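You operate a simulated robot arm through the tools that you are given. There is no shell and no other tool.

The job below is to be done with a simulated two-armed robot. You get a single attempt, and the scene is never put back.

Task
Press the barb of the green hose home in the barb press.
Fine: clamp the hose first; then lever up, clamp open, and lay the hose back in its notch.
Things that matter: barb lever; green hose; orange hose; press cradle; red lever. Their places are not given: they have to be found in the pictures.

Only the result counts: the job must be done as asked and must still hold three seconds after the hand-in. Knocking over, shifting, dropping, spilling or breaking anything else fails it.

Robot
Two 7-joint arms with four-finger grippers on one trunk that stands fixed in place. Base frame: the origin is at the foot of the trunk, x ahead of it, y to its left, z up; the work surface is at about z = 800. Units: mm, degrees, N and s.
The left shoulder is at [40, 181, 1229], the right one opposite. With the tool pointing down near the work surface each hand reaches from about 260 to 820 mm from the base axis, measured 20 degrees to its own side. Payload 3.67 kg a hand.
The TCP of each hand is the grasp point between the finger pads, 28 mm short of the fingertips. In the tool frame z runs along the fingers and y along their closing line. The gripper opens to 112 mm; its body begins 73 mm behind the TCP.
Orientation is that of the tool frame in the base frame, as a unit quaternion [w, x, y, z]. With the fingers straight down and closing along the base's y, the tool's x points along the base's -x, its y along +y and its z along -z.

Tools
- The arms move only by the tool move_arm. It takes "left_moves", "right_moves" or both (then of equal length, played together; a hand with none holds still); each is one flat list of numbers, 7 for each row, row after row: the shift along the tool's x, y, z in cm, then the turn, a rotation vector about the tool's x, y, z in degrees, then the closure, from 0 (fully open) to 1 (shut). In form: [dx, dy, dz, rx, ry, rz, fingers, dx, dy, dz, rx, ry, rz, fingers, ...]. A call has 1 to 20 rows; each row shifts and turns the commanded pose from where the row before left it, along the tool's axes as they then stand. A row lasts 0.2 s, in which the tool goes at most 50 mm and 8.6 degrees; a call with a longer step from one row to the next is refused whole, and so is a gripper value outside its range. Where a pose cannot be reached the arm comes as near as it can. A force on the tool above 50 N (or 10 N above the force at the start of the call, whichever is more), or a blocked arm, ends the call early, and 0.2 s more pass. The fingers move at their own pace (about 72.4 mm/s each) and stop on an object; they squeeze with about 29 N. The grip force told is the motor's: it shows also when the fingers shut on nothing. Time passes only in rows, and 0.2 s behind the last, so rows that do not move let the fingers close. It gives the time, the measured TCP pose, the force on the tool (base axes), the opening and the grip force at its end, in the units of the frame above (readings bear some noise), with the torque about the TCP (base axes, N m) and any sound that the robot's microphone picked up.
- Cameras (640 x 400 px; columns grow to the right, rows downward): "scene" is now at [95.8, -47.1, 1463.3]; the picture's right is [-0.51, -0.86, 0.00], its down [-0.45, 0.27, -0.85] and it looks along [0.73, -0.43, -0.53] (base axes); focal length 317 px, centre (320, 200). "left" rides on the left gripper at [60, 18, -104] in its tool frame; the picture's right is [-0.29, 0.96, 0.00], its down [-0.80, -0.24, -0.55] and it looks along [-0.53, -0.16, 0.83] (tool axes); focal length 234 px, centre (320, 200). "right" rides on the right gripper at [60, -18, -104] in its tool frame; the picture's right is [0.29, 0.96, 0.00], its down [-0.80, 0.24, -0.55] and it looks along [-0.53, 0.16, 0.83] (tool axes); focal length 234 px, centre (320, 200).
- get_image(camera): a new picture of that camera. The clock stands still meanwhile.
- move_column(by): moves the trunk up (or, below 0, down) by that many mm; the arms and the scene camera ride with it, the base frame stays. It gives what a move gives, with no picture.
- head_to(pan, tilt): turns the head with the scene camera to pan (to the left, within 86 degrees either way) and tilt (down, from -29 to 69), counted from straight ahead of the robot. It gives what a move gives.
- measure_at(camera, pixels): for up to 12 pixels [column, row] of the newest picture of that camera ("zoom" is the newest enlarged one), the place [x, y, z] in the base frame of the surface seen there, good to about 2 mm. The clock stands still meanwhile.
- zoom(camera, box): a new picture of the part [left, top, right, bottom] of that camera's present view, enlarged. The clock stands still meanwhile.
- sign_off(): hands the job in; it is judged then, once.

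Open the grippers and draw the arms clear of the work before you hand the job in, unless the task says otherwise.

The tools are called after ">>>" as a command line: name --argument value ..., lists and objects as JSON in quotes. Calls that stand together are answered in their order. move_arm: Moves the arms, as the interface text tells. Its arguments: {"type":"object","properties":{"left_moves":{"type":"array","items":{"type":"number"}},"right_moves":{"type":"array","items":{"type":"number"}}},"required":[]} The other tools are called the same way: move_column (by) moves the trunk up or down; head_to (pan, tilt) turns the head that bears the scene camera; get_image (camera) takes a picture; measure_at (camera, pixels) gives the place of the surface under pixels of a picture; zoom (camera, box) takes an enlarged picture of a part of a camera's view; sign_off () hands the job in.

At the start:

```text
time: 0.0
left_ee_pos: [429.0, -2.4, 1247.0]
left_tool_rot: [-0.001, 0.0, 1.0, 0.0]
left_ft_force: [0.7, -0.9, 0.5]
left_moment: [-0.01, 0.01, 0.0]
left_opening: 112.0
left_grasp_force: 0.0
right_ee_pos: [330.1, -383.8, 1290.7]
right_tool_rot: [0.0, -0.001, 1.0, 0.001]
right_ft_force: [-0.8, -0.1, 0.2]
right_moment: [0.0, -0.03, 0.01]
right_opening: 112.0
right_grasp_force: 0.0
trunk travel left (down, up): [-350.0, 164.0]
head pan, tilt (commanded): [-30.5, 31.8]
```

scene: 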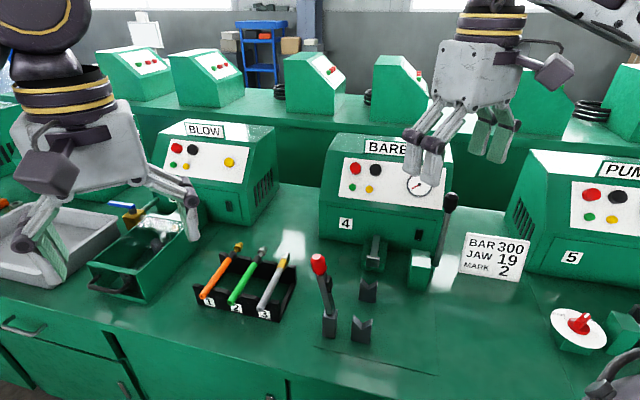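
right: 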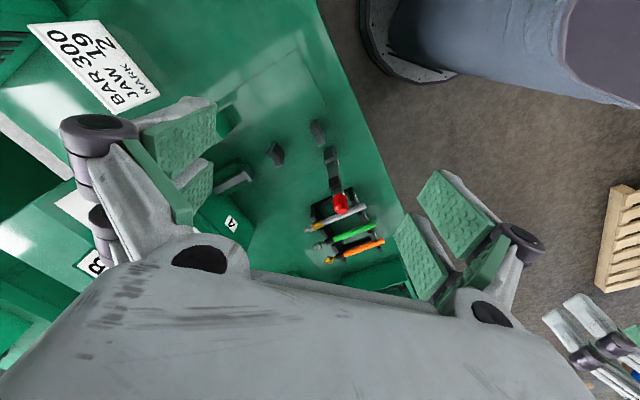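
left: 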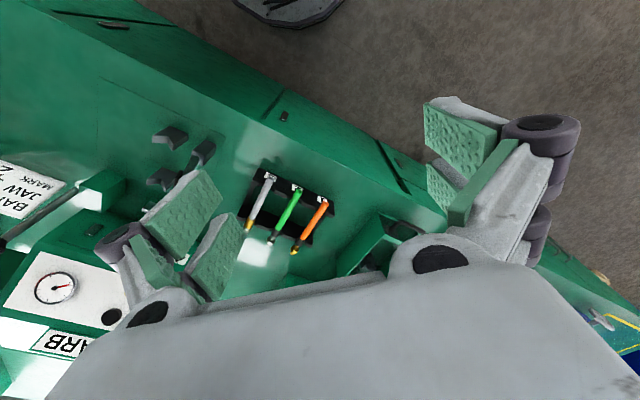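

The scene shows a hose rack (orange, green, grey hoses) at about (245,285), a red-knobbed lever at (320,265), two V-blocks at (365,290) and (362,330), and a BARB machine with a black lever at (450,200). I zoom in for detail.

>>> zoom --camera "scene" --box '[180, 220, 320, 340]'

>>> zoom --camera "scene" --box '[290, 180, 490, 350]'

```text
3.33 times, centred on (250, 280) of scene
```

zoom: 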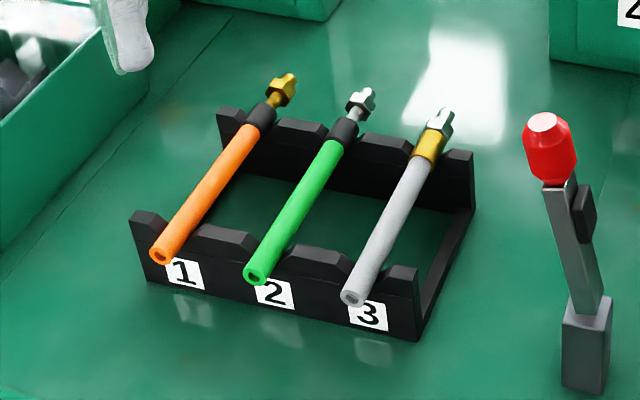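

```text
2.35 times, centred on (390, 265) of scene
```

zoom: 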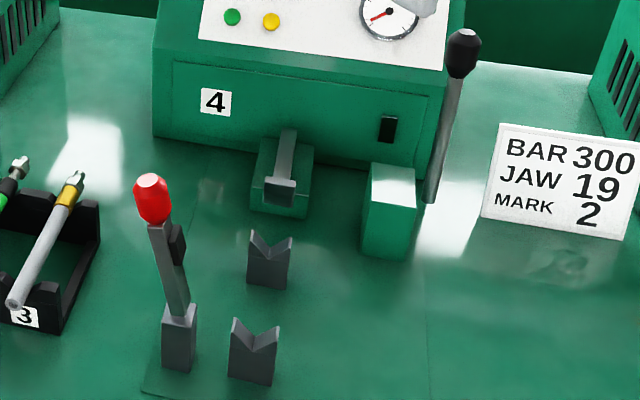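

The zoom shows the green hose in notch 2, barb/fitting end pointing to the machine; the V cradle, the red clamp lever and a black-knobbed press lever. I measure key points.

>>> get_image --camera "scene"

>>> measure_at --camera "scene" --pixels '[[235, 300], [246, 280], [256, 262], [260, 252], [202, 294], [234, 256], [264, 308], [318, 265], [330, 333], [326, 300], [368, 290], [361, 330]]'

>>> measure_at --camera "scene" --pixels '[[376, 240], [374, 260], [421, 262], [422, 285], [451, 200], [440, 250], [334, 285], [345, 224], [418, 236], [369, 283], [361, 325], [300, 345]]'

```text
taken
```

scene: 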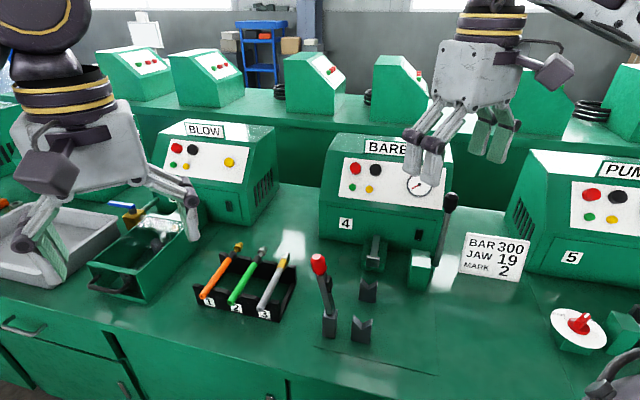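

```text
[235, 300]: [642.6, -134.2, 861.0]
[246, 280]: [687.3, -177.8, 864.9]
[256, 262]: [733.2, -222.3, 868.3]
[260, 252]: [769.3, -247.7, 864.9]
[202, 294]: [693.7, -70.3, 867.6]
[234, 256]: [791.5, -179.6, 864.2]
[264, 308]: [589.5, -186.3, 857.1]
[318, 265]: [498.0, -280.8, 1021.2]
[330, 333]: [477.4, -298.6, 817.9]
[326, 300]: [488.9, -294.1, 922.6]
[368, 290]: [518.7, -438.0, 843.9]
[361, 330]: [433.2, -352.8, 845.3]
```

```text
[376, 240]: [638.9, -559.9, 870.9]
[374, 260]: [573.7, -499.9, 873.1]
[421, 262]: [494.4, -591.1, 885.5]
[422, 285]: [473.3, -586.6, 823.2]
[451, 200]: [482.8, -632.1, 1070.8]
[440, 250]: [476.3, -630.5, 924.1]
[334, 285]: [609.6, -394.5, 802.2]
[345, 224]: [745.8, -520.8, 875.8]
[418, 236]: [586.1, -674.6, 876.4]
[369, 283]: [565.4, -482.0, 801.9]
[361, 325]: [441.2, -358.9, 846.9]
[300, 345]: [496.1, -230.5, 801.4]
```

Hoses lie along about (0.72,-0.69) at z≈865; the V blocks are at about (433,-353) and (519,-438), ram nose at (574,-500,873). I zoom more closely at the levers and the ram.

>>> zoom --camera "scene" --box '[350, 180, 470, 300]'

>>> zoom --camera "scene" --box '[300, 245, 390, 350]'

```text
3.33 times, centred on (410, 240) of scene
```

zoom: 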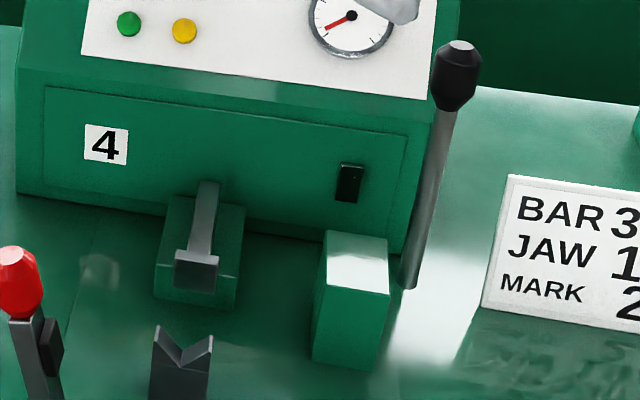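

```text
3.81 times, centred on (345, 298) of scene
```

zoom: 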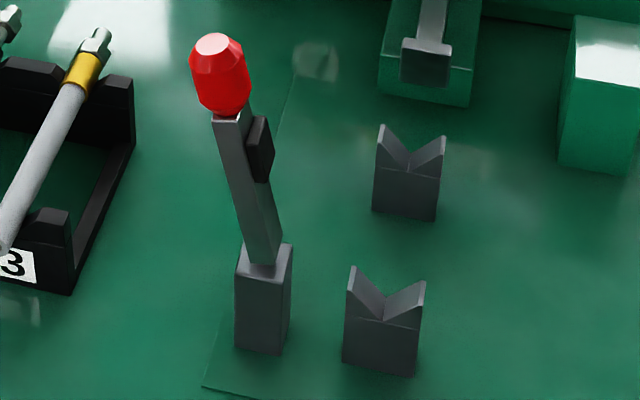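

The ram is a T-shaped grey plunger with a square plate; the black-knob lever runs from (455,60) down to (408,285) in the first zoom. I measure along the levers and the ram on fresh zooms.

>>> zoom --camera "scene" --box '[350, 180, 470, 300]'

>>> measure_at --camera "zoom" --pixels '[[457, 80], [441, 130], [430, 190], [418, 240], [410, 280], [330, 240], [383, 243], [385, 285], [330, 285], [320, 350], [375, 365], [350, 170]]'

>>> measure_at --camera "zoom" --pixels '[[178, 252], [214, 256], [196, 275], [177, 286], [214, 290], [205, 210], [154, 330], [183, 365], [212, 337], [208, 185], [240, 250], [165, 290]]'

```text
3.33 times, centred on (410, 240) of scene
```

zoom: 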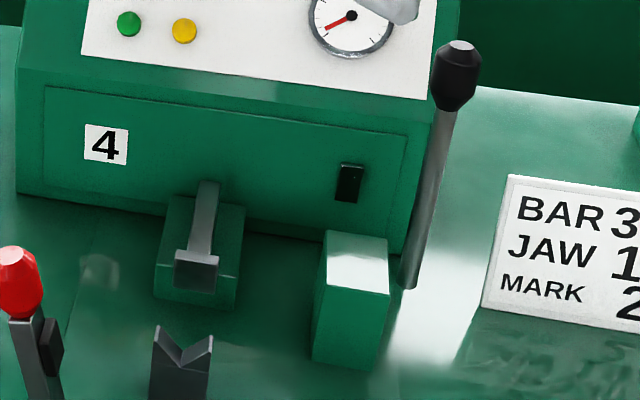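

```text
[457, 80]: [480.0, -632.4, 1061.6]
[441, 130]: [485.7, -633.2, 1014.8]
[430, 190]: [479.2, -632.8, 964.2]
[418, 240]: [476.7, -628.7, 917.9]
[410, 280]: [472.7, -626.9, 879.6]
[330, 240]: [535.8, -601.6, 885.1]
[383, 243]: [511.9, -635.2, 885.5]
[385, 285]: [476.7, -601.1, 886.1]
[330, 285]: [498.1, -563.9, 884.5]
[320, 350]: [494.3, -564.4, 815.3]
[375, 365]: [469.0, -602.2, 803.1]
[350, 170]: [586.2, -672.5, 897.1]
```

```text
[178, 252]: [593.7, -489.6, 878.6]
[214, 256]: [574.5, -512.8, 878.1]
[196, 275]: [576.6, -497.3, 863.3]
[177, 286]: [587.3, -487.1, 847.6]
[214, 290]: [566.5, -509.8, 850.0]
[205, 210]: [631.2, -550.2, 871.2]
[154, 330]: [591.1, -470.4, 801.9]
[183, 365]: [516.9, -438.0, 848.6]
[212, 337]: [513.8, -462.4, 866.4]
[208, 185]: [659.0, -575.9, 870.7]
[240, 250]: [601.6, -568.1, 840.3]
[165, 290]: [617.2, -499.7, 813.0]
```

The barb lever stands upright to the right of the green block (base ≈(473,-627,870), knob ≈(482,-634,1070)), so it presumably gets pulled down; the ram plate centre is ≈(578,-498,863). Next I measure the rack and hose exactly on a zoom.

>>> zoom --camera "scene" --box '[190, 230, 305, 325]'

```text
4.21 times, centred on (248, 278) of scene
```

zoom: 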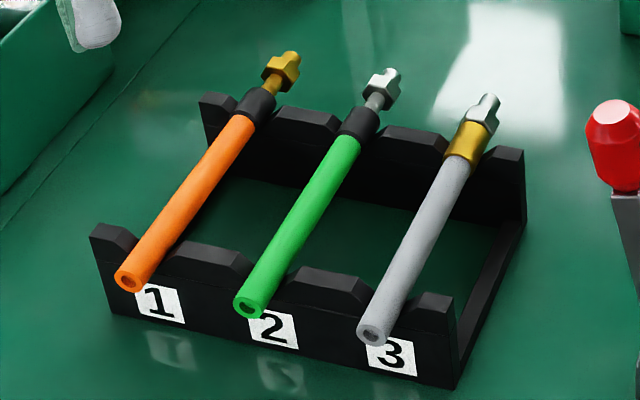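

The green hose runs from (249,305) to the fitting at (385,80) in this zoom. I measure points along it and along the rack and its neighbours.

>>> measure_at --camera "zoom" --pixels '[[254, 292], [270, 265], [290, 230], [310, 196], [328, 165], [343, 140], [362, 118], [374, 102], [386, 84], [240, 306], [255, 312], [340, 150]]'

>>> measure_at --camera "zoom" --pixels '[[138, 268], [235, 133], [385, 318], [457, 165], [205, 255], [325, 280], [300, 120], [415, 140], [430, 305], [495, 155], [330, 220], [110, 235]]'

```text
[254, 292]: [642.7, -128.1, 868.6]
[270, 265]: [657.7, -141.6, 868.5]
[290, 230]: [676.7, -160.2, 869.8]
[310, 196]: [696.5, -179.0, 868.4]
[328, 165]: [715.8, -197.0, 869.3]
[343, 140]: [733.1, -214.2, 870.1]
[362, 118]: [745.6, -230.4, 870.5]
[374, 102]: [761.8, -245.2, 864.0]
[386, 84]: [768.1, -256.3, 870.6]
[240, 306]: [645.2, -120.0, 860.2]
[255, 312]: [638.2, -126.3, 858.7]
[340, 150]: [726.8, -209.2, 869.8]
```

```text
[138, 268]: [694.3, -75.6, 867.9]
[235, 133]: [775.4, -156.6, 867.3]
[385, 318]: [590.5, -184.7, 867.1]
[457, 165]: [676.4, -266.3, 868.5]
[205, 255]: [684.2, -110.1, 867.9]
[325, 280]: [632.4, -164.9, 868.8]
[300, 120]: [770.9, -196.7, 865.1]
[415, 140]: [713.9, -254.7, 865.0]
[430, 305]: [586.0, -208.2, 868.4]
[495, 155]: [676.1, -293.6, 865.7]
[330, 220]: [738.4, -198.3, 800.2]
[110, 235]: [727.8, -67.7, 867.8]
```

The green hose lies along l≈365 (rotated −45° frame), top z≈869, with the free end at a≈542 and the nut tip at a≈728. Now I measure the red lever and V blocks on a zoom.

>>> zoom --camera "scene" --box '[300, 245, 390, 350]'

>>> measure_at --camera "zoom" --pixels '[[218, 45], [222, 75], [228, 105], [236, 150], [247, 200], [260, 245], [264, 130], [266, 165], [258, 300], [262, 340], [285, 300], [250, 258]]'

>>> measure_at --camera "zoom" --pixels '[[352, 270], [384, 322], [421, 286], [380, 350], [372, 300], [405, 305], [381, 130], [408, 172], [441, 140], [405, 200], [395, 150], [430, 158]]'

```text
3.81 times, centred on (345, 298) of scene
```

zoom: 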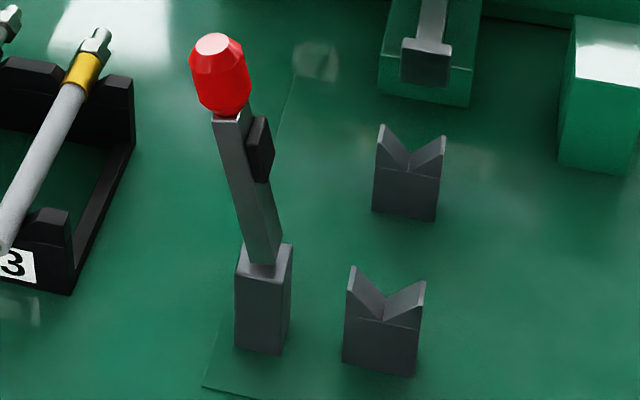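

```text
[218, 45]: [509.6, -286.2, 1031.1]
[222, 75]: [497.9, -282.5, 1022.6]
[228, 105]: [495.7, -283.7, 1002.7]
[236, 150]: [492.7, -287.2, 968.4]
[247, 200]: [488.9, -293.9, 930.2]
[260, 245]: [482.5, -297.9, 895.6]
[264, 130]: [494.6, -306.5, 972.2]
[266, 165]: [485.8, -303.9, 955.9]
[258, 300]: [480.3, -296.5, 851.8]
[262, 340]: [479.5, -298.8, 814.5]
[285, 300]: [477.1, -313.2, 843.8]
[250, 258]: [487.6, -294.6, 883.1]
```

```text
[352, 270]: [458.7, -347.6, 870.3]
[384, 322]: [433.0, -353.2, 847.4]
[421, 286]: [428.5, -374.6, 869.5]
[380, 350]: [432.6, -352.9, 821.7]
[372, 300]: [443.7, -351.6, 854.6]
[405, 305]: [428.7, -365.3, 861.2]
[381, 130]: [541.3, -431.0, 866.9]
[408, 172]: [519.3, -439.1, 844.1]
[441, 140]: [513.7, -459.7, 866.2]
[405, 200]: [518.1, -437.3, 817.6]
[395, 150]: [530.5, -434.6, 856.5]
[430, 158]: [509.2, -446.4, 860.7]
```

V blocks sit at l≈57 with mid a≈566 and 688 (122 mm apart, as with the rack walls), V bottom z≈847; the red lever swings toward −l so its pad lands on the front V block. I move the right hand high over the green hose and turn it 45° about the tool z.

>>> move_arm --right_moves '[-4.07, 2.26, 0, 0, 0, 0, 0, -4.07, 2.26, 0, 0, 0, 0, 0, -4.07, 2.26, 0, 0, 0, 0, 0, -4.07, 2.26, 0, 0, 0, 0, 0, -4.07, 2.26, 0, 0, 0, 0, 0, -4.07, 2.26, 0, 0, 0, 0, 0, -4.07, 2.26, 0, 0, 0, 0, 0, -4.07, 2.26, 0, 0, 0, 0, 0, -4.07, 2.26, 0, 0, 0, 0, 0, 0, 0, 4.0, 0, 0, 7.5, 0, 0, 0, 4.0, 0, 0, 7.5, 0, 0, 0, 4.0, 0, 0, 7.5, 0, 0, 0, 4.0, 0, 0, 7.5, 0, 0, 0, 4.0, 0, 0, 7.5, 0, 0, 0, 4.0, 0, 0, 7.5, 0]'

>>> get_image --camera "right"

>>> get_image --camera "scene"

```text
time: 3.2
left_ee_pos: [431.0, -2.4, 1247.7]
left_tool_rot: [-0.001, -0.002, 1.0, 0.0]
left_ft_force: [0.9, 0.4, 0.1]
left_moment: [0.02, -0.01, -0.01]
left_opening: 111.8
left_grasp_force: 0.2
right_ee_pos: [619.3, -220.2, 1053.1]
right_tool_rot: [0.0, 0.383, 0.924, 0.0]
right_ft_force: [0.2, -0.1, 0.9]
right_moment: [0.03, 0.03, -0.01]
right_opening: 112.0
right_grasp_force: 0.1
right hand out of reach, approached as far as the arm can: row 8, 9
trunk travel left (down, up): [-350.0, 164.0]
head pan, tilt (commanded): [-30.5, 31.8]
```

```text
taken
```

right: 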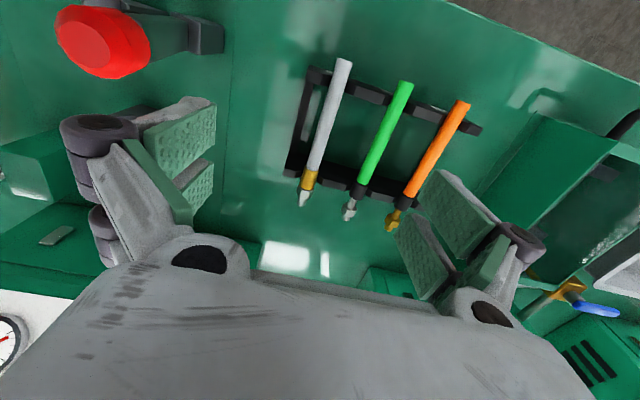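

```text
taken
```

scene: 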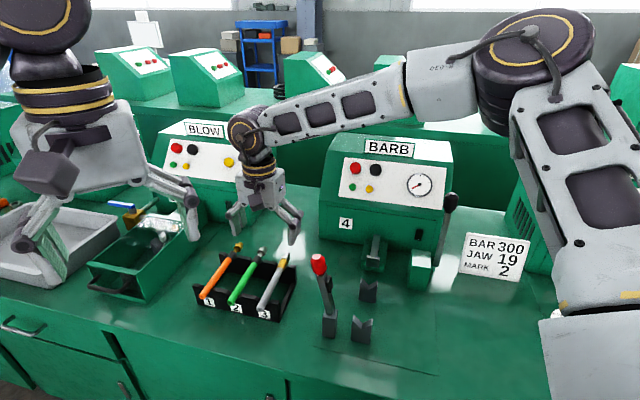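

The right hand is at (619,-220,1053), correctly oriented but short of the goal; the hand camera shows the green hose from (405,85) to the nut at (350,210). I measure points from this nearer camera.

>>> measure_at --camera "right" --pixels '[[404, 88], [390, 121], [375, 153], [366, 172], [359, 190], [353, 202], [349, 214], [338, 72], [309, 183], [460, 108], [405, 196], [390, 222]]'

>>> zoom --camera "right" --box '[270, 50, 490, 240]'

```text
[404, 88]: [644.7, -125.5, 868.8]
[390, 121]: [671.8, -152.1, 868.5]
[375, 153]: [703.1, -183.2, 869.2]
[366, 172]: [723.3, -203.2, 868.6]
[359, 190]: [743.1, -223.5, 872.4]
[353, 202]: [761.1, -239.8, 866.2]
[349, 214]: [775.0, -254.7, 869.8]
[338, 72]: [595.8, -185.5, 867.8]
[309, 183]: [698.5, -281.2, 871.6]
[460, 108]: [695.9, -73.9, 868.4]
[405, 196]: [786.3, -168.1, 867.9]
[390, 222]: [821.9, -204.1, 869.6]
```

```text
2.11 times, centred on (380, 145) of right
```

zoom: 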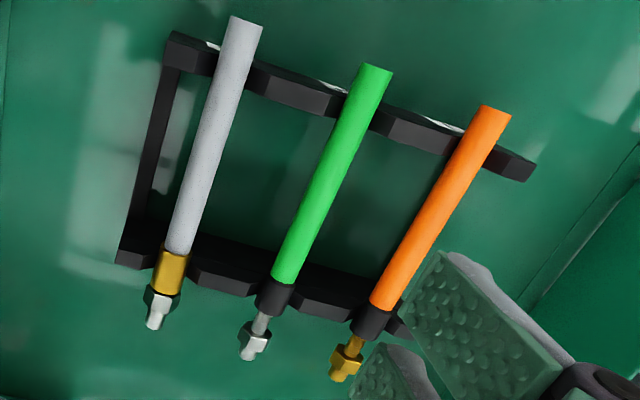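

The hose runs exactly along (0.707,−0.707) at l≈367.5. I measure the collar/nut edges in the zoom and the finger pads in the hand view to learn the finger spread.

>>> measure_at --camera "zoom" --pixels '[[376, 70], [283, 278], [281, 288], [270, 312], [266, 318], [260, 330], [256, 338], [248, 356], [255, 265], [200, 262], [330, 278], [280, 85]]'

>>> measure_at --camera "right" --pixels '[[146, 135], [213, 104], [216, 152], [213, 170], [190, 220], [440, 172], [493, 222], [490, 245], [398, 215], [450, 265], [165, 105], [500, 215]]'

```text
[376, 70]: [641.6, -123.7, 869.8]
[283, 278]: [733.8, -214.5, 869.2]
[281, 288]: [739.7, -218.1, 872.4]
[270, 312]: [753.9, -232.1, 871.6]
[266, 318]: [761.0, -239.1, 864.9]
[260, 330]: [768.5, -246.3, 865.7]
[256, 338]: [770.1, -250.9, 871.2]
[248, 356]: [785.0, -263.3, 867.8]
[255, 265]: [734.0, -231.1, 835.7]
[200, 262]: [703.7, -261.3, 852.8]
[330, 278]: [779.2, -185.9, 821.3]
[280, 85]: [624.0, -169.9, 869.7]
```

```text
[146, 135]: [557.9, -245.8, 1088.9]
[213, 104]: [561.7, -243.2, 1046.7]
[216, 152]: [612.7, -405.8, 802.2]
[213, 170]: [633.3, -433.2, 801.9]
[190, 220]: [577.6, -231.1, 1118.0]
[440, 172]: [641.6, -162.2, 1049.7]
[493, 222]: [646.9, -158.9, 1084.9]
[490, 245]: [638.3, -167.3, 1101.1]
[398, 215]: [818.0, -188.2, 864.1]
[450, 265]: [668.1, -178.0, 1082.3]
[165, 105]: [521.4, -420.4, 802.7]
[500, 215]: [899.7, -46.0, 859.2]
```

Collar spans a≈671–699 (centred on the rack's back wall, and the rear V sits ~3 mm lower to take it), nut tip a≈742, so shifting the hose straight across by about +3 mm in a suits the cradle. I move over the hose grip point (701,-181) at z≈960 with fingers partly closed (~42 mm) and look.

>>> move_arm --right_moves '[-0.76, 2.13, 2.33, 0, 0, 0, 0.62, -0.76, 2.13, 2.33, 0, 0, 0, 0.62, -0.76, 2.13, 2.33, 0, 0, 0, 0.62, -0.76, 2.13, 2.33, 0, 0, 0, 0.62, 0, 0, 0, 0, 0, 0, 0.62]'

>>> get_image --camera "right"

>>> get_image --camera "scene"

```text
time: 4.4
left_ee_pos: [429.8, -2.5, 1247.5]
left_tool_rot: [0.0, -0.001, 1.0, 0.0]
left_ft_force: [-0.2, -0.2, 0.0]
left_moment: [-0.01, -0.01, 0.02]
left_opening: 112.0
left_grasp_force: 0.1
right_ee_pos: [645.9, -217.8, 980.1]
right_tool_rot: [-0.001, 0.383, 0.924, 0.001]
right_ft_force: [-0.2, -0.2, 0.7]
right_moment: [0.01, 0.02, -0.01]
right_opening: 42.6
right_grasp_force: 0.0
right hand out of reach, approached as far as the arm can: row 2, 3, 4
trunk travel left (down, up): [-350.0, 164.0]
head pan, tilt (commanded): [-30.5, 31.8]
```

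```text
taken
```

right: 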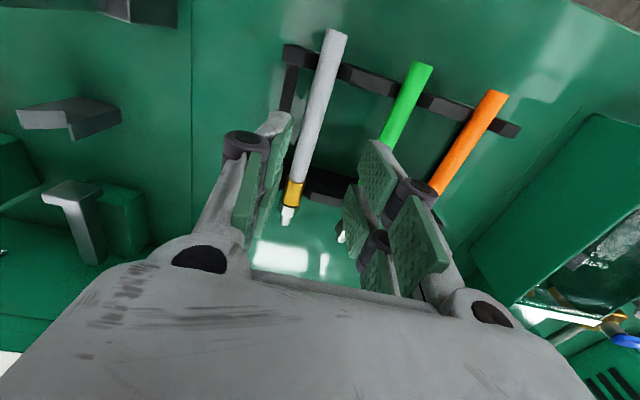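

```text
taken
```

scene: 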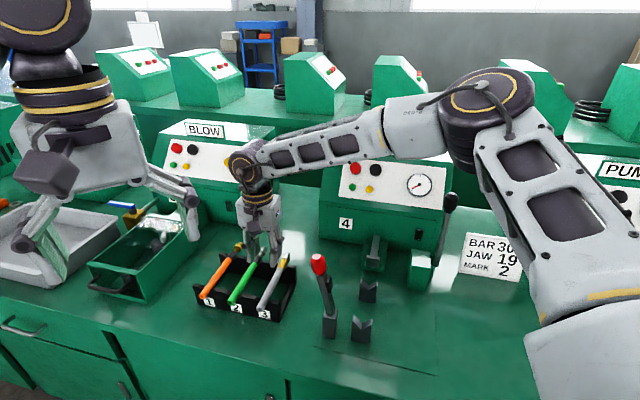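

The arm stopped short at (646,-218,980), flagged out of reach although the elbow is still bent, so reach depends on height. I test by lowering 4 cm and then stepping outward along tool y.

>>> move_arm --right_moves '[0, 0, 2.0, 0, 0, 0, 0.62, 0, 0, 2.0, 0, 0, 0, 0.62, 0, 1.5, 0, 0, 0, 0, 0.62, 0, 1.5, 0, 0, 0, 0, 0.62, 0, 1.5, 0, 0, 0, 0, 0.62]'

```text
time: 5.6
left_ee_pos: [429.3, -1.6, 1247.8]
left_tool_rot: [0.0, -0.001, 1.0, 0.0]
left_ft_force: [0.0, -0.3, -0.1]
left_moment: [0.01, -0.03, -0.03]
left_opening: 111.9
left_grasp_force: 0.1
right_ee_pos: [635.4, -220.4, 955.2]
right_tool_rot: [0.0, 0.381, 0.924, 0.0]
right_ft_force: [-0.5, 0.1, 0.0]
right_moment: [0.01, 0.0, 0.03]
right_opening: 42.7
right_grasp_force: 0.0
right hand out of reach, approached as far as the arm can: row 1, 2, 3, 4, 5
trunk travel left (down, up): [-350.0, 164.0]
head pan, tilt (commanded): [-30.5, 31.8]
```

Going lower reduced the reach, so something other than pure distance limits it. I test whether a smaller yaw lets the hand reach further (safe height, tips at 927).

>>> move_arm --right_moves '[0, 0, -2.0, 0, 0, -7.5, 0.62, 0, 0, -2.0, 0, 0, -7.5, 0.62, -1.73, 1.0, 0, 0, 0, 0, 0.62, -1.73, 1.0, 0, 0, 0, 0, 0.62, -1.73, 1.0, 0, 0, 0, 0, 0.62]'

>>> get_image --camera "scene"

```text
time: 6.8
left_ee_pos: [429.3, -2.3, 1247.6]
left_tool_rot: [0.0, 0.0, 1.0, 0.0]
left_ft_force: [0.2, 0.9, -0.4]
left_moment: [0.0, -0.01, -0.01]
left_opening: 112.1
left_grasp_force: 0.1
right_ee_pos: [667.0, -237.7, 1004.3]
right_tool_rot: [0.001, 0.258, 0.966, 0.002]
right_ft_force: [-0.1, 0.6, -0.1]
right_moment: [-0.01, 0.0, 0.0]
right_opening: 42.6
right_grasp_force: 0.0
right hand out of reach, approached as far as the arm can: row 4, 5
trunk travel left (down, up): [-350.0, 164.0]
head pan, tilt (commanded): [-30.5, 31.8]
```

```text
taken
```

scene: 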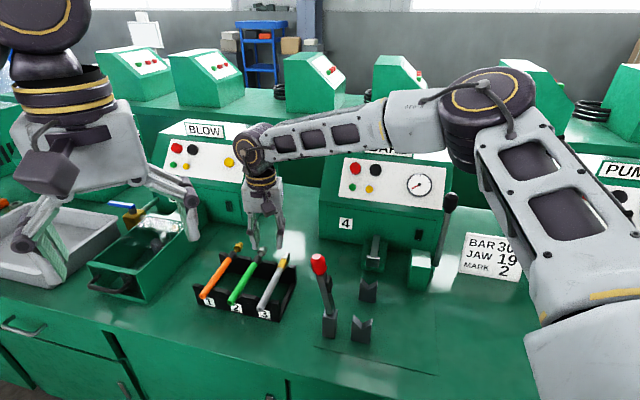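

Yaw −30° gave slightly more reach. I measure where the elbow and wrist are to understand the arm's configuration.

>>> measure_at --camera "scene" --pixels '[[490, 105], [455, 130], [420, 120], [330, 135], [255, 148], [262, 182], [262, 210], [530, 150], [580, 230], [620, 330], [490, 85], [383, 120]]'

```text
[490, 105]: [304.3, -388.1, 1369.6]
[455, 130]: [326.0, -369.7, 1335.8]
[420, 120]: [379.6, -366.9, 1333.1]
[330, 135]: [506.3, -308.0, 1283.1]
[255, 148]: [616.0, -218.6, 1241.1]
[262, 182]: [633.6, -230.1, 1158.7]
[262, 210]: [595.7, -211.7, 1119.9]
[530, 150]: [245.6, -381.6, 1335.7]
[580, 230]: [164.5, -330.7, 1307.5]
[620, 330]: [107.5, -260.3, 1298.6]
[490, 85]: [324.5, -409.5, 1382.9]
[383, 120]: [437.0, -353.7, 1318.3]
```

Elbow ≈(320,-410,1340), wrist ≈(640,-235,1230): the arm isn't extended, so a wrist roll limit at this yaw is probable. The gripper is symmetric, so I try the opposite yaw (+135°, same closing line), backing off slightly and turning the other way.

>>> move_arm --right_moves '[1.62, 0.1, -2.8, 0, 0, 0, 0.62, 1.62, 0.1, -2.8, 0, 0, 0, 0.62, 0, 0, 0, 0, 0, -8.5, 0.62, 0, 0, 0, 0, 0, -8.5, 0.62, 0, 0, 0, 0, 0, -8.5, 0.62, 0, 0, 0, 0, 0, -8.5, 0.62, 0, 0, 0, 0, 0, -8.5, 0.62, 0, 0, 0, 0, 0, -8.5, 0.62, 0, 0, 0, 0, 0, -8.5, 0.62, 0, 0, 0, 0, 0, -8.5, 0.62, 0, 0, 0, 0, 0, -8.5, 0.62, 0, 0, 0, 0, 0, -8.5, 0.62, 0, 0, 0, 0, 0, -8.5, 0.62, 0, 0, 0, 0, 0, -8.5, 0.62, 0, 0, 0, 0, 0, -8.5, 0.62, 0, 0, 0, 0, 0, -8.5, 0.62, 0, 0, 0, 0, 0, -8.5, 0.62, 0, 0, 0, 0, 0, -8.5, 0.62, 0, 0, 0, 0, 0, -8.5, 0.62, 0, 0, 0, 0, 0, -8.5, 0.62]'

```text
time: 9.7
left_ee_pos: [420.2, 0.8, 1248.9]
left_tool_rot: [-0.005, 0.01, 1.0, 0.004]
left_ft_force: [-3.8, 10.1, 0.4]
left_moment: [-0.23, -0.04, 0.01]
left_opening: 107.1
left_grasp_force: 0.2
right_ee_pos: [465.5, -101.3, 1045.8]
right_tool_rot: [0.002, -0.527, 0.85, -0.005]
right_ft_force: [-0.6, 0.9, 0.9]
right_moment: [0.0, 0.0, 0.0]
right_opening: 42.7
right_grasp_force: 0.0
right hand out of reach, approached as far as the arm can: row 10, 11, 12, 13, 14
trunk travel left (down, up): [-350.0, 164.0]
head pan, tilt (commanded): [-30.5, 31.8]
stopped in row 14 (left hand): the force on the tool passed its limit at 86 N (the readings are from after the stop); the commanded pose is now the measured one
```

The right arm swung in toward the left hand and touched it (86 N); the rotation limit is near yaw +60°. I look at the scene before separating them.

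>>> get_image --camera "scene"

>>> get_image --camera "right"

>>> get_image --camera "left"

```text
taken
```

scene: 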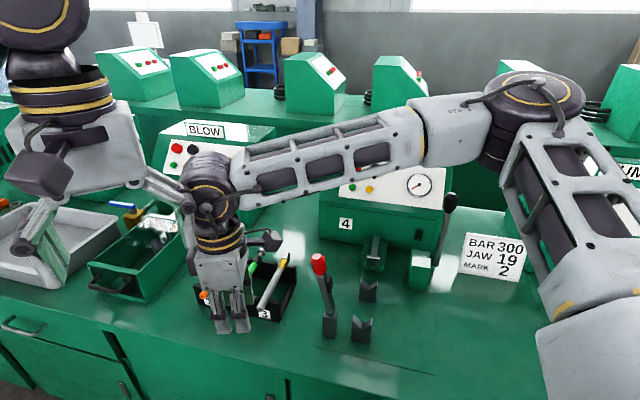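

```text
taken
```

right: 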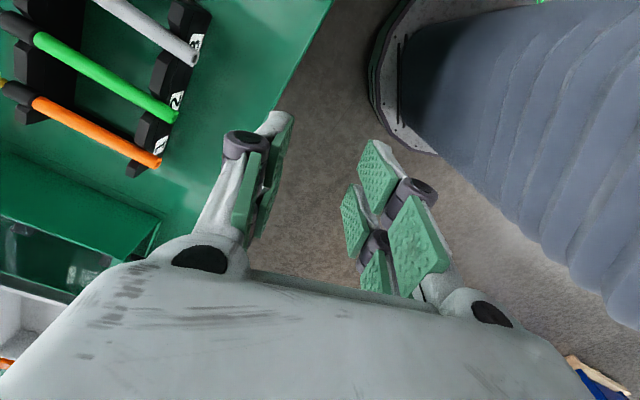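

```text
taken
```

left: 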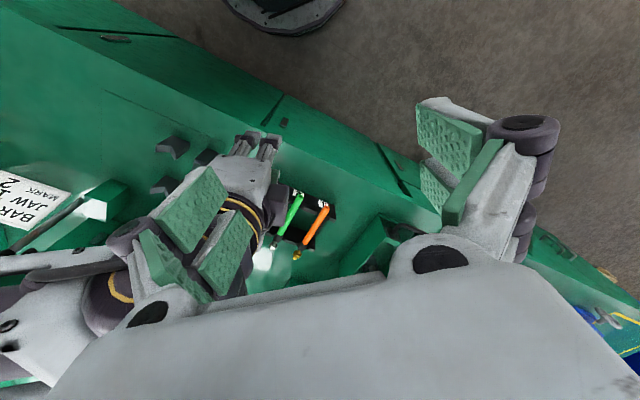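

The right wrist is touching the left hand's finger; I draw the right hand toward −y and the left toward +y simultaneously, then turn the right hand back.

>>> move_arm --left_moves '[0, 3, 0, 0, 0, 0, 0, 0, 4, 0, 0, 0, 0, 0, 0, 4, 0, 0, 0, 0, 0, 0, 4, 0, 0, 0, 0, 0]' --right_moves '[2.5, -1.2, 0, 0, 0, 0, 0.62, 2.5, -1.2, 0, 0, 0, 0, 0.62, 2.5, -1.2, 0, 0, 0, 0, 0.62, 2.5, -1.2, 0, 0, 0, 0, 0.62]'

```text
time: 10.7
left_ee_pos: [421.7, 151.5, 1251.4]
left_tool_rot: [-0.004, 0.011, 1.0, 0.003]
left_ft_force: [0.6, 0.5, -0.1]
left_moment: [-0.03, -0.04, 0.01]
left_opening: 111.9
left_grasp_force: 0.2
right_ee_pos: [415.3, -163.5, 1039.0]
right_tool_rot: [0.003, -0.526, 0.851, -0.007]
right_ft_force: [-0.6, 0.1, -0.2]
right_moment: [-0.01, -0.01, -0.02]
right_opening: 42.6
right_grasp_force: 0.0
right hand out of reach, approached as far as the arm can: row 1, 2, 3, 4
trunk travel left (down, up): [-350.0, 164.0]
head pan, tilt (commanded): [-30.5, 31.8]
```

Hands are apart. I turn the right hand back to yaw 0 in place (raising a little), then check reach toward the hose at that yaw.

>>> move_arm --right_moves '[0, 0, -0.5, 0, 0, 7.95, 0.62, 0, 0, -0.5, 0, 0, 7.95, 0.62, 0, 0, -0.5, 0, 0, 7.95, 0.62, 0, 0, -0.5, 0, 0, 7.95, 0.62, 0, 0, -0.5, 0, 0, 7.95, 0.62, 0, 0, -0.5, 0, 0, 7.95, 0.62, 0, 0, -0.5, 0, 0, 7.95, 0.62, 0, 0, -0.5, 0, 0, 7.95, 0.62]'

```text
time: 12.5
left_ee_pos: [422.6, 150.1, 1250.6]
left_tool_rot: [-0.005, 0.011, 1.0, 0.005]
left_ft_force: [-0.1, 0.1, -0.6]
left_moment: [-0.01, -0.02, 0.0]
left_opening: 112.0
left_grasp_force: 0.0
right_ee_pos: [414.4, -162.8, 1080.3]
right_tool_rot: [0.003, 0.0, 1.0, -0.003]
right_ft_force: [-0.1, 0.4, 0.0]
right_moment: [0.02, 0.0, -0.01]
right_opening: 42.7
right_grasp_force: 0.0
trunk travel left (down, up): [-350.0, 164.0]
head pan, tilt (commanded): [-30.5, 31.8]
```

At yaw 0 now. I move out to (701,-181,1060) at yaw 0 and then try turning to −45° there, watching which rows fail.

>>> move_arm --right_moves '[-4.1, -0.62, 0.33, 0, 0, 0, 0.62, -4.1, -0.62, 0.33, 0, 0, 0, 0.62, -4.1, -0.62, 0.33, 0, 0, 0, 0.62, -4.1, -0.62, 0.33, 0, 0, 0, 0.62, -4.1, -0.62, 0.33, 0, 0, 0, 0.62, -4.1, -0.62, 0.33, 0, 0, 0, 0.62, -2.0, 1.0, 0, 0, 0, 0, 0.62, -2.0, 1.0, 0, 0, 0, 0, 0.62]'

```text
time: 14.3
left_ee_pos: [423.6, 149.7, 1249.1]
left_tool_rot: [-0.005, 0.01, 1.0, 0.005]
left_ft_force: [0.6, -0.4, 0.2]
left_moment: [0.01, -0.05, 0.01]
left_opening: 111.8
left_grasp_force: 0.0
right_ee_pos: [661.5, -205.6, 1065.7]
right_tool_rot: [0.004, -0.002, 1.0, -0.003]
right_ft_force: [0.9, -0.4, 0.2]
right_moment: [-0.02, 0.0, 0.02]
right_opening: 42.7
right_grasp_force: 0.1
right hand out of reach, approached as far as the arm can: row 6, 7, 8
trunk travel left (down, up): [-350.0, 164.0]
head pan, tilt (commanded): [-30.5, 31.8]
```

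Still limited at (661,-206,1066) with yaw 0. I look at the arm's shape again.

>>> get_image --camera "scene"

>>> measure_at --camera "scene" --pixels '[[490, 80], [440, 90], [330, 110], [262, 120], [265, 150], [265, 190], [545, 120], [600, 230]]'

```text
taken
```

scene: 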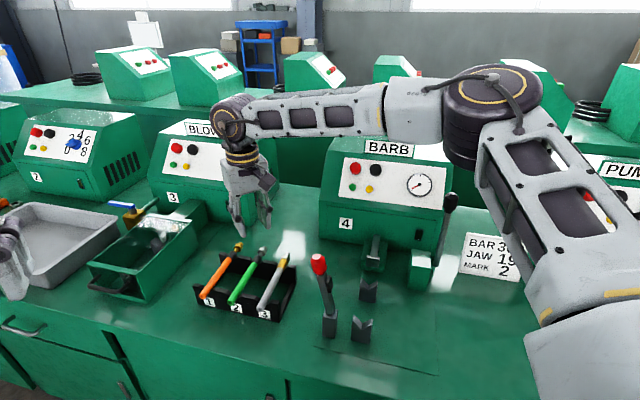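

```text
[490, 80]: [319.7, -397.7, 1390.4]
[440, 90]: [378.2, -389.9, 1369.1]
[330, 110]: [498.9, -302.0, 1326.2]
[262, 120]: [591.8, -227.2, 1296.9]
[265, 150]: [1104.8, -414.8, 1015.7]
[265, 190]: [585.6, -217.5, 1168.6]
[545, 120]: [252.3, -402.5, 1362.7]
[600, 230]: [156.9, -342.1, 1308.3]
```

The elbow bends in a nearly horizontal plane and the upper arm stays stuck at azimuth ≈−38°. I try another route: swing the hand right, extend there, then sweep left, all at z≈1066, clear of the knob (498,-281,1040) and the machine face.

>>> move_arm --right_moves '[2.03, -4.17, 0, 0, 0, 0, 0.62, 2.03, -4.17, 0, 0, 0, 0, 0.62, 2.03, -4.17, 0, 0, 0, 0, 0.62, -1.33, -3.33, 0, 0, 0, 0, 0.62, -1.33, -3.33, 0, 0, 0, 0, 0.62, -4, 3, 0, 0, 0, 0, 0.62, -4, 3, 0, 0, 0, 0, 0.62]'

>>> get_image --camera "scene"

```text
time: 15.9
left_ee_pos: [425.4, 149.2, 1248.7]
left_tool_rot: [-0.007, 0.01, 1.0, 0.003]
left_ft_force: [0.5, 0.6, -0.2]
left_moment: [0.01, 0.06, 0.02]
left_opening: 112.0
left_grasp_force: 0.0
right_ee_pos: [705.1, -335.6, 1066.5]
right_tool_rot: [0.002, -0.001, 1.0, -0.003]
right_ft_force: [0.6, -0.5, 0.4]
right_moment: [-0.01, 0.03, 0.04]
right_opening: 42.6
right_grasp_force: 0.0
trunk travel left (down, up): [-350.0, 164.0]
head pan, tilt (commanded): [-30.5, 31.8]
```

```text
taken
```

scene: 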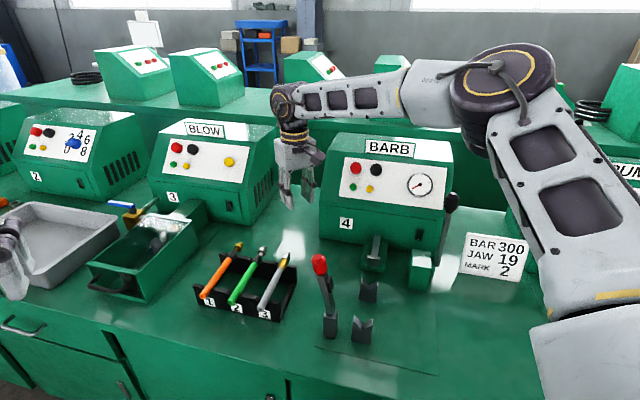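

At (705,-336) the arm reaches fine, so the limit is on the inward side. I sweep left from here toward (701,-181) in small steps to see where it stops.

>>> move_arm --right_moves '[0, 4, 0, 0, 0, 0, 0.62, 0, 4, 0, 0, 0, 0, 0.62, 0, 4, 0, 0, 0, 0, 0.62, 0, 3.4, 0, 0, 0, 0, 0.62]'

```text
time: 16.9
left_ee_pos: [423.5, 150.6, 1249.6]
left_tool_rot: [-0.005, 0.011, 1.0, 0.003]
left_ft_force: [0.1, 0.7, -0.2]
left_moment: [-0.01, 0.05, 0.0]
left_opening: 112.1
left_grasp_force: 0.0
right_ee_pos: [664.0, -205.5, 1069.9]
right_tool_rot: [0.005, -0.001, 1.0, -0.001]
right_ft_force: [-0.8, -0.1, 0.0]
right_moment: [-0.02, 0.02, 0.03]
right_opening: 42.4
right_grasp_force: 0.1
right hand out of reach, approached as far as the arm can: row 2, 3, 4
trunk travel left (down, up): [-350.0, 164.0]
head pan, tilt (commanded): [-30.5, 31.8]
```

The reach boundary matches an elbow frozen at about (332,-392,1345). I try going down in the free corridor right of the rack (l≈200), where the elbow may drop, and check.

>>> move_arm --right_moves '[1.1, -4.2, 0, 0, 0, 0, 0.62, 1.1, -4.2, 0, 0, 0, 0, 0.62, 1.0, -4.0, 0, 0, 0, 0, 0.62, 0, 0, 3.5, 0, 0, 0, 0.62, 0, 0, 3.5, 0, 0, 0, 0.62, 0, 0, 3.5, 0, 0, 0, 0.62, 0, 0, 3.0, 0, 0, 0, 0.62]'

>>> get_image --camera "scene"

```text
time: 18.5
left_ee_pos: [423.8, 149.5, 1248.7]
left_tool_rot: [-0.005, 0.01, 1.0, 0.004]
left_ft_force: [0.0, -0.8, 0.2]
left_moment: [0.02, -0.03, -0.02]
left_opening: 111.8
left_grasp_force: 0.1
right_ee_pos: [635.7, -326.7, 933.0]
right_tool_rot: [0.003, 0.0, 1.0, -0.001]
right_ft_force: [-0.3, -0.1, -0.3]
right_moment: [0.01, 0.01, 0.04]
right_opening: 42.6
right_grasp_force: 0.0
trunk travel left (down, up): [-350.0, 164.0]
head pan, tilt (commanded): [-30.5, 31.8]
```

```text
taken
```

scene: 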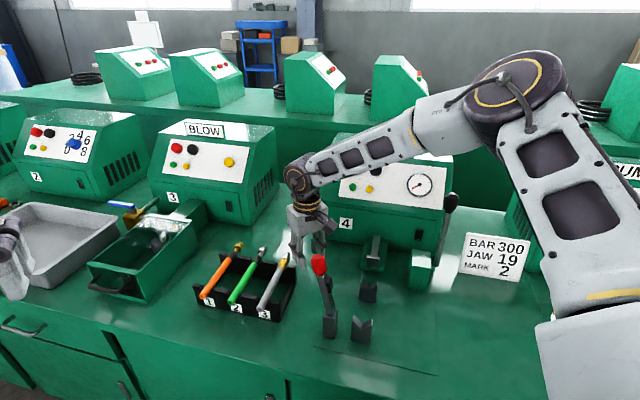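

The elbow is still high and to the right; I measure its place here.

>>> measure_at --camera "scene" --pixels '[[515, 85], [490, 100], [460, 115], [440, 130], [360, 155], [305, 172], [580, 120], [590, 200]]'

```text
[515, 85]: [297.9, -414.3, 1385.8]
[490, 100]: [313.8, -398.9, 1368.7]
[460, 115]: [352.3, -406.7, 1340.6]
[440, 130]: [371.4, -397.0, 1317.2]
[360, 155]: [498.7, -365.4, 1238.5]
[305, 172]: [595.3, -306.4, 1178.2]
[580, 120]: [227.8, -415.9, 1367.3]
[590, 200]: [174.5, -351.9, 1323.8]
```

The elbow stays near (305,-420,1340), so I'll lower the trunk 130 mm and tilt the hand 30° about the hose axis (wrist toward the robot's right), which brings the grip within reach. First I raise the hand 150 mm.

>>> move_arm --right_moves '[0, 0, -4, 0, 0, 0, 0.62, 0, 0, -4, 0, 0, 0, 0.62, 0, 0, -4, 0, 0, 0, 0.62, 0, 0, -4, 0, 0, 0, 0.62]'

>>> move_column --by -130

>>> get_image --camera "right"

```text
time: 19.5
left_ee_pos: [421.9, 149.4, 1250.0]
left_tool_rot: [-0.004, 0.011, 1.0, 0.003]
left_ft_force: [-0.8, -0.1, 1.2]
left_moment: [-0.03, 0.02, -0.01]
left_opening: 111.9
left_grasp_force: 0.0
right_ee_pos: [633.7, -327.7, 1096.8]
right_tool_rot: [0.004, -0.002, 1.0, -0.003]
right_ft_force: [-0.2, 0.4, 0.1]
right_moment: [0.01, -0.01, 0.01]
right_opening: 42.5
right_grasp_force: 0.1
trunk travel left (down, up): [-350.0, 164.0]
head pan, tilt (commanded): [-30.5, 31.8]
```

```text
time: 21.1
left_ee_pos: [421.8, 149.5, 1122.0]
left_tool_rot: [-0.005, 0.011, 1.0, 0.004]
left_ft_force: [-0.3, -0.4, 0.6]
left_moment: [0.0, 0.01, 0.02]
left_opening: 112.1
left_grasp_force: 0.1
right_ee_pos: [633.5, -327.8, 967.7]
right_tool_rot: [0.004, -0.001, 1.0, -0.001]
right_ft_force: [0.3, 0.1, 0.2]
right_moment: [0.0, -0.01, 0.0]
right_opening: 42.4
right_grasp_force: 0.1
trunk travel left (down, up): [-220.0, 294.0]
head pan, tilt (commanded): [-30.5, 31.8]
```

```text
taken
```

right: 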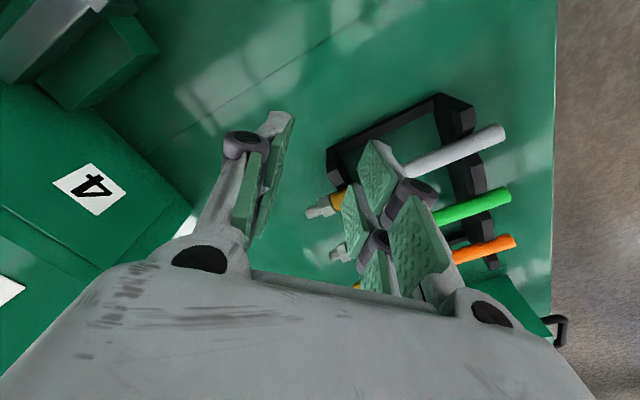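

Trunk lowered; TCP at (633,-328,968). I measure finger outlines in this view to know their thickness at this opening.

>>> measure_at --camera "right" --pixels '[[228, 140], [240, 152], [275, 118], [290, 117], [286, 150], [245, 200], [372, 148], [400, 175], [425, 190], [436, 195], [410, 205], [440, 260]]'

>>> zoom --camera "right" --box '[180, 80, 480, 320]'

```text
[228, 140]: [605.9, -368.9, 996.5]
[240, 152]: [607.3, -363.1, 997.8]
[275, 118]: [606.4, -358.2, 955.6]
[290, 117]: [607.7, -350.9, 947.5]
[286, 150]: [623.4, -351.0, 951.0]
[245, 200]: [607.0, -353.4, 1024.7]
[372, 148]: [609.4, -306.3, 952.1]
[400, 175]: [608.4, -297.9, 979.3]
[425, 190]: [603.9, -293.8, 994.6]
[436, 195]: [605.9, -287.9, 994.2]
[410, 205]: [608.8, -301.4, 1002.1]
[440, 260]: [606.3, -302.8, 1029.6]
```

```text
1.67 times, centred on (330, 200) of right
```

zoom: 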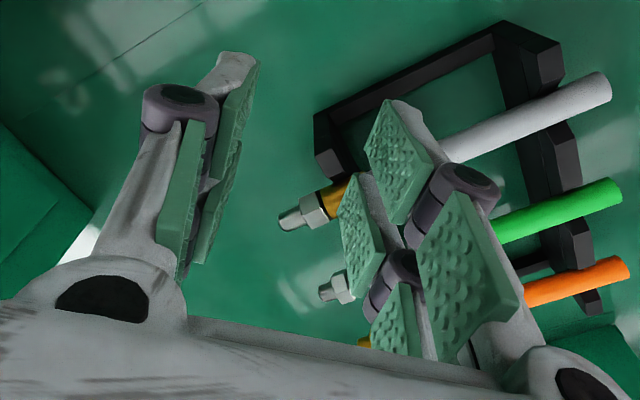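

Fingers are ±28 mm wide along the hose and roller joints stick out only 20 mm beyond the pads, 29 mm above the TCP, so a 30° tilt clears the neighbours. I now turn yaw by 45° and tilt −30° about tool x in place.

>>> move_arm --right_moves '[0, 0, 0, 0, 0, 7.5, 0.7, 0, 0, 0, 0, 0, 7.5, 0.7, 0, 0, 0, 0, 0, 7.5, 0.7, 0, 0, 0, 0, 0, 7.5, 0.7, 0, 0, 0, 0, 0, 7.5, 0.7, 0, 0, 0, 0, 0, 7.5, 0.7, 0, 0, 0, -7.5, 0, 0, 0.7, 0, 0, 0, -7.5, 0, 0, 0.7, 0, 0, 0, -7.5, 0, 0, 0.7, 0, 0, 0, -7.5, 0, 0, 0.7]'

>>> get_image --camera "scene"

```text
time: 23.3
left_ee_pos: [422.0, 149.7, 1121.2]
left_tool_rot: [-0.005, 0.011, 1.0, 0.004]
left_ft_force: [0.8, -1.0, 0.0]
left_moment: [0.06, -0.01, 0.01]
left_opening: 112.0
left_grasp_force: 0.0
right_ee_pos: [634.6, -330.0, 967.2]
right_tool_rot: [0.104, 0.368, 0.892, 0.24]
right_ft_force: [0.4, -0.4, 0.1]
right_moment: [0.0, 0.03, -0.01]
right_opening: 33.4
right_grasp_force: 0.2
trunk travel left (down, up): [-220.0, 294.0]
head pan, tilt (commanded): [-30.5, 31.8]
```

```text
taken
```

scene: 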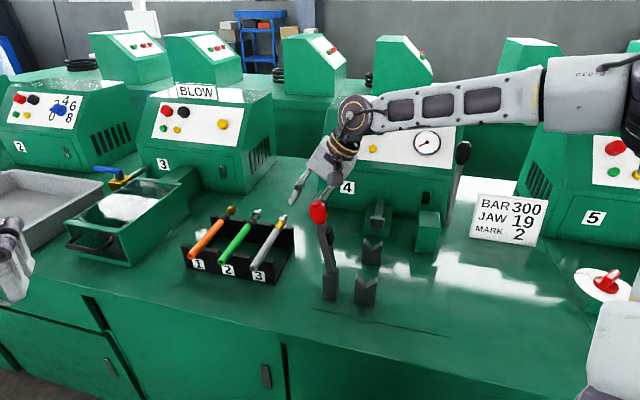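

Tilt reached cleanly with no reach flags. I now move the TCP over the green hose at (701,-181,~965).

>>> move_arm --right_moves '[1.45, 3.26, 1.94, 0, 0, 0, 0.7, 1.45, 3.26, 1.94, 0, 0, 0, 0.7, 1.45, 3.26, 1.94, 0, 0, 0, 0.7, 1.45, 3.26, 1.94, 0, 0, 0, 0.7]'

>>> get_image --camera "right"

>>> get_image --camera "scene"

```text
time: 24.3
left_ee_pos: [424.2, 151.6, 1120.5]
left_tool_rot: [-0.006, 0.011, 1.0, 0.004]
left_ft_force: [-0.1, 0.6, -0.4]
left_moment: [-0.03, 0.02, -0.01]
left_opening: 112.2
left_grasp_force: 0.0
right_ee_pos: [698.2, -181.3, 964.2]
right_tool_rot: [0.103, 0.368, 0.893, 0.238]
right_ft_force: [-0.2, 0.7, 0.5]
right_moment: [0.01, 0.01, -0.01]
right_opening: 33.6
right_grasp_force: 0.0
trunk travel left (down, up): [-220.0, 294.0]
head pan, tilt (commanded): [-30.5, 31.8]
```

```text
taken
```

right: 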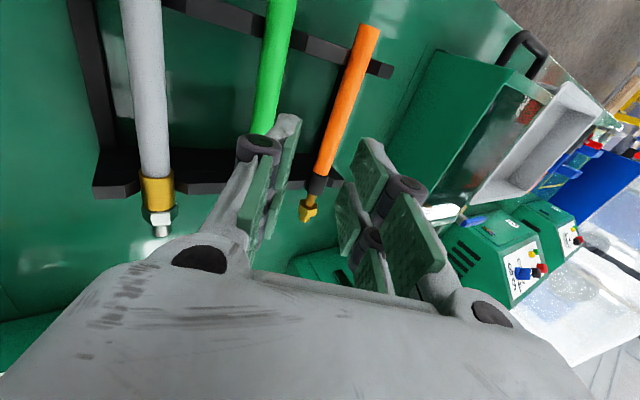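

```text
taken
```

scene: 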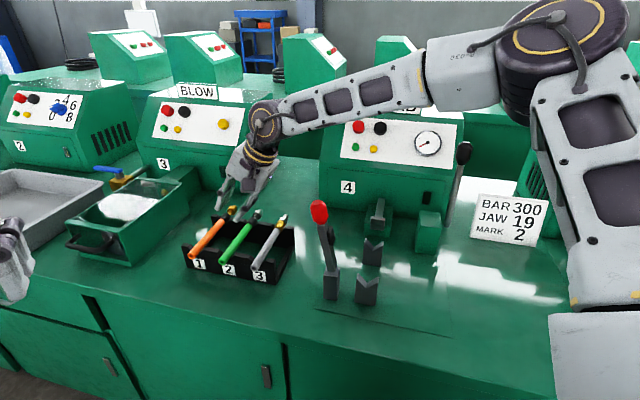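

TCP is over the hose (l=365.5 vs hose 367.5). Because the hand is tilted I must approach along tool z, so I first shift to a stand-off 70 mm back along the finger direction.

>>> move_arm --right_moves '[0, -2.5, 1.02, 0, 0, 0, 0.7, 0, -2.5, 1.02, 0, 0, 0, 0.7]'

>>> get_image --camera "right"

>>> zoom --camera "scene" --box '[170, 140, 310, 290]'

```text
time: 24.9
left_ee_pos: [423.5, 148.3, 1120.1]
left_tool_rot: [-0.005, 0.011, 1.0, 0.005]
left_ft_force: [-0.1, -0.2, -0.2]
left_moment: [0.01, 0.03, 0.0]
left_opening: 112.1
left_grasp_force: 0.0
right_ee_pos: [675.5, -203.6, 922.2]
right_tool_rot: [0.103, 0.367, 0.893, 0.239]
right_ft_force: [0.6, 0.5, 0.4]
right_moment: [0.0, 0.01, 0.02]
right_opening: 33.6
right_grasp_force: 0.1
trunk travel left (down, up): [-220.0, 294.0]
head pan, tilt (commanded): [-30.5, 31.8]
```

```text
taken
```

right: 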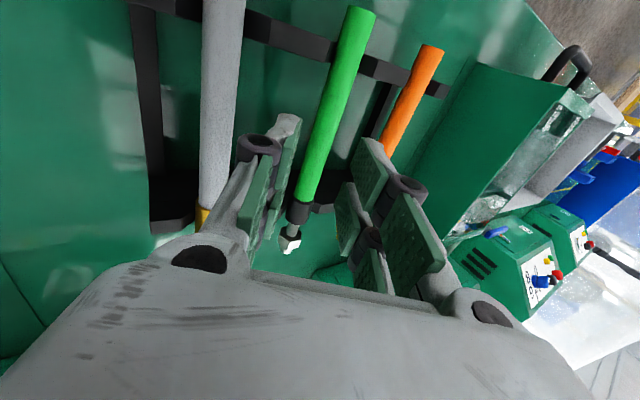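

```text
2.67 times, centred on (240, 215) of scene
```

zoom: 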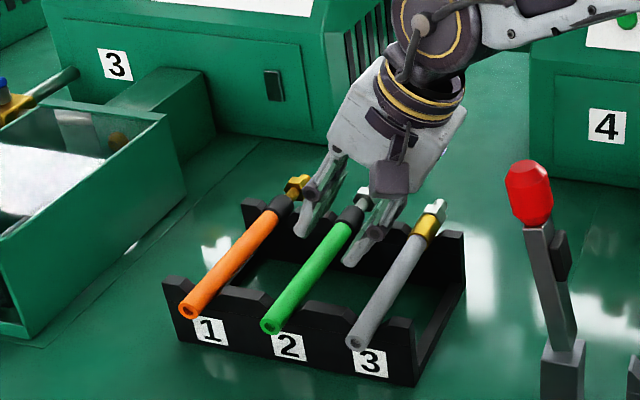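

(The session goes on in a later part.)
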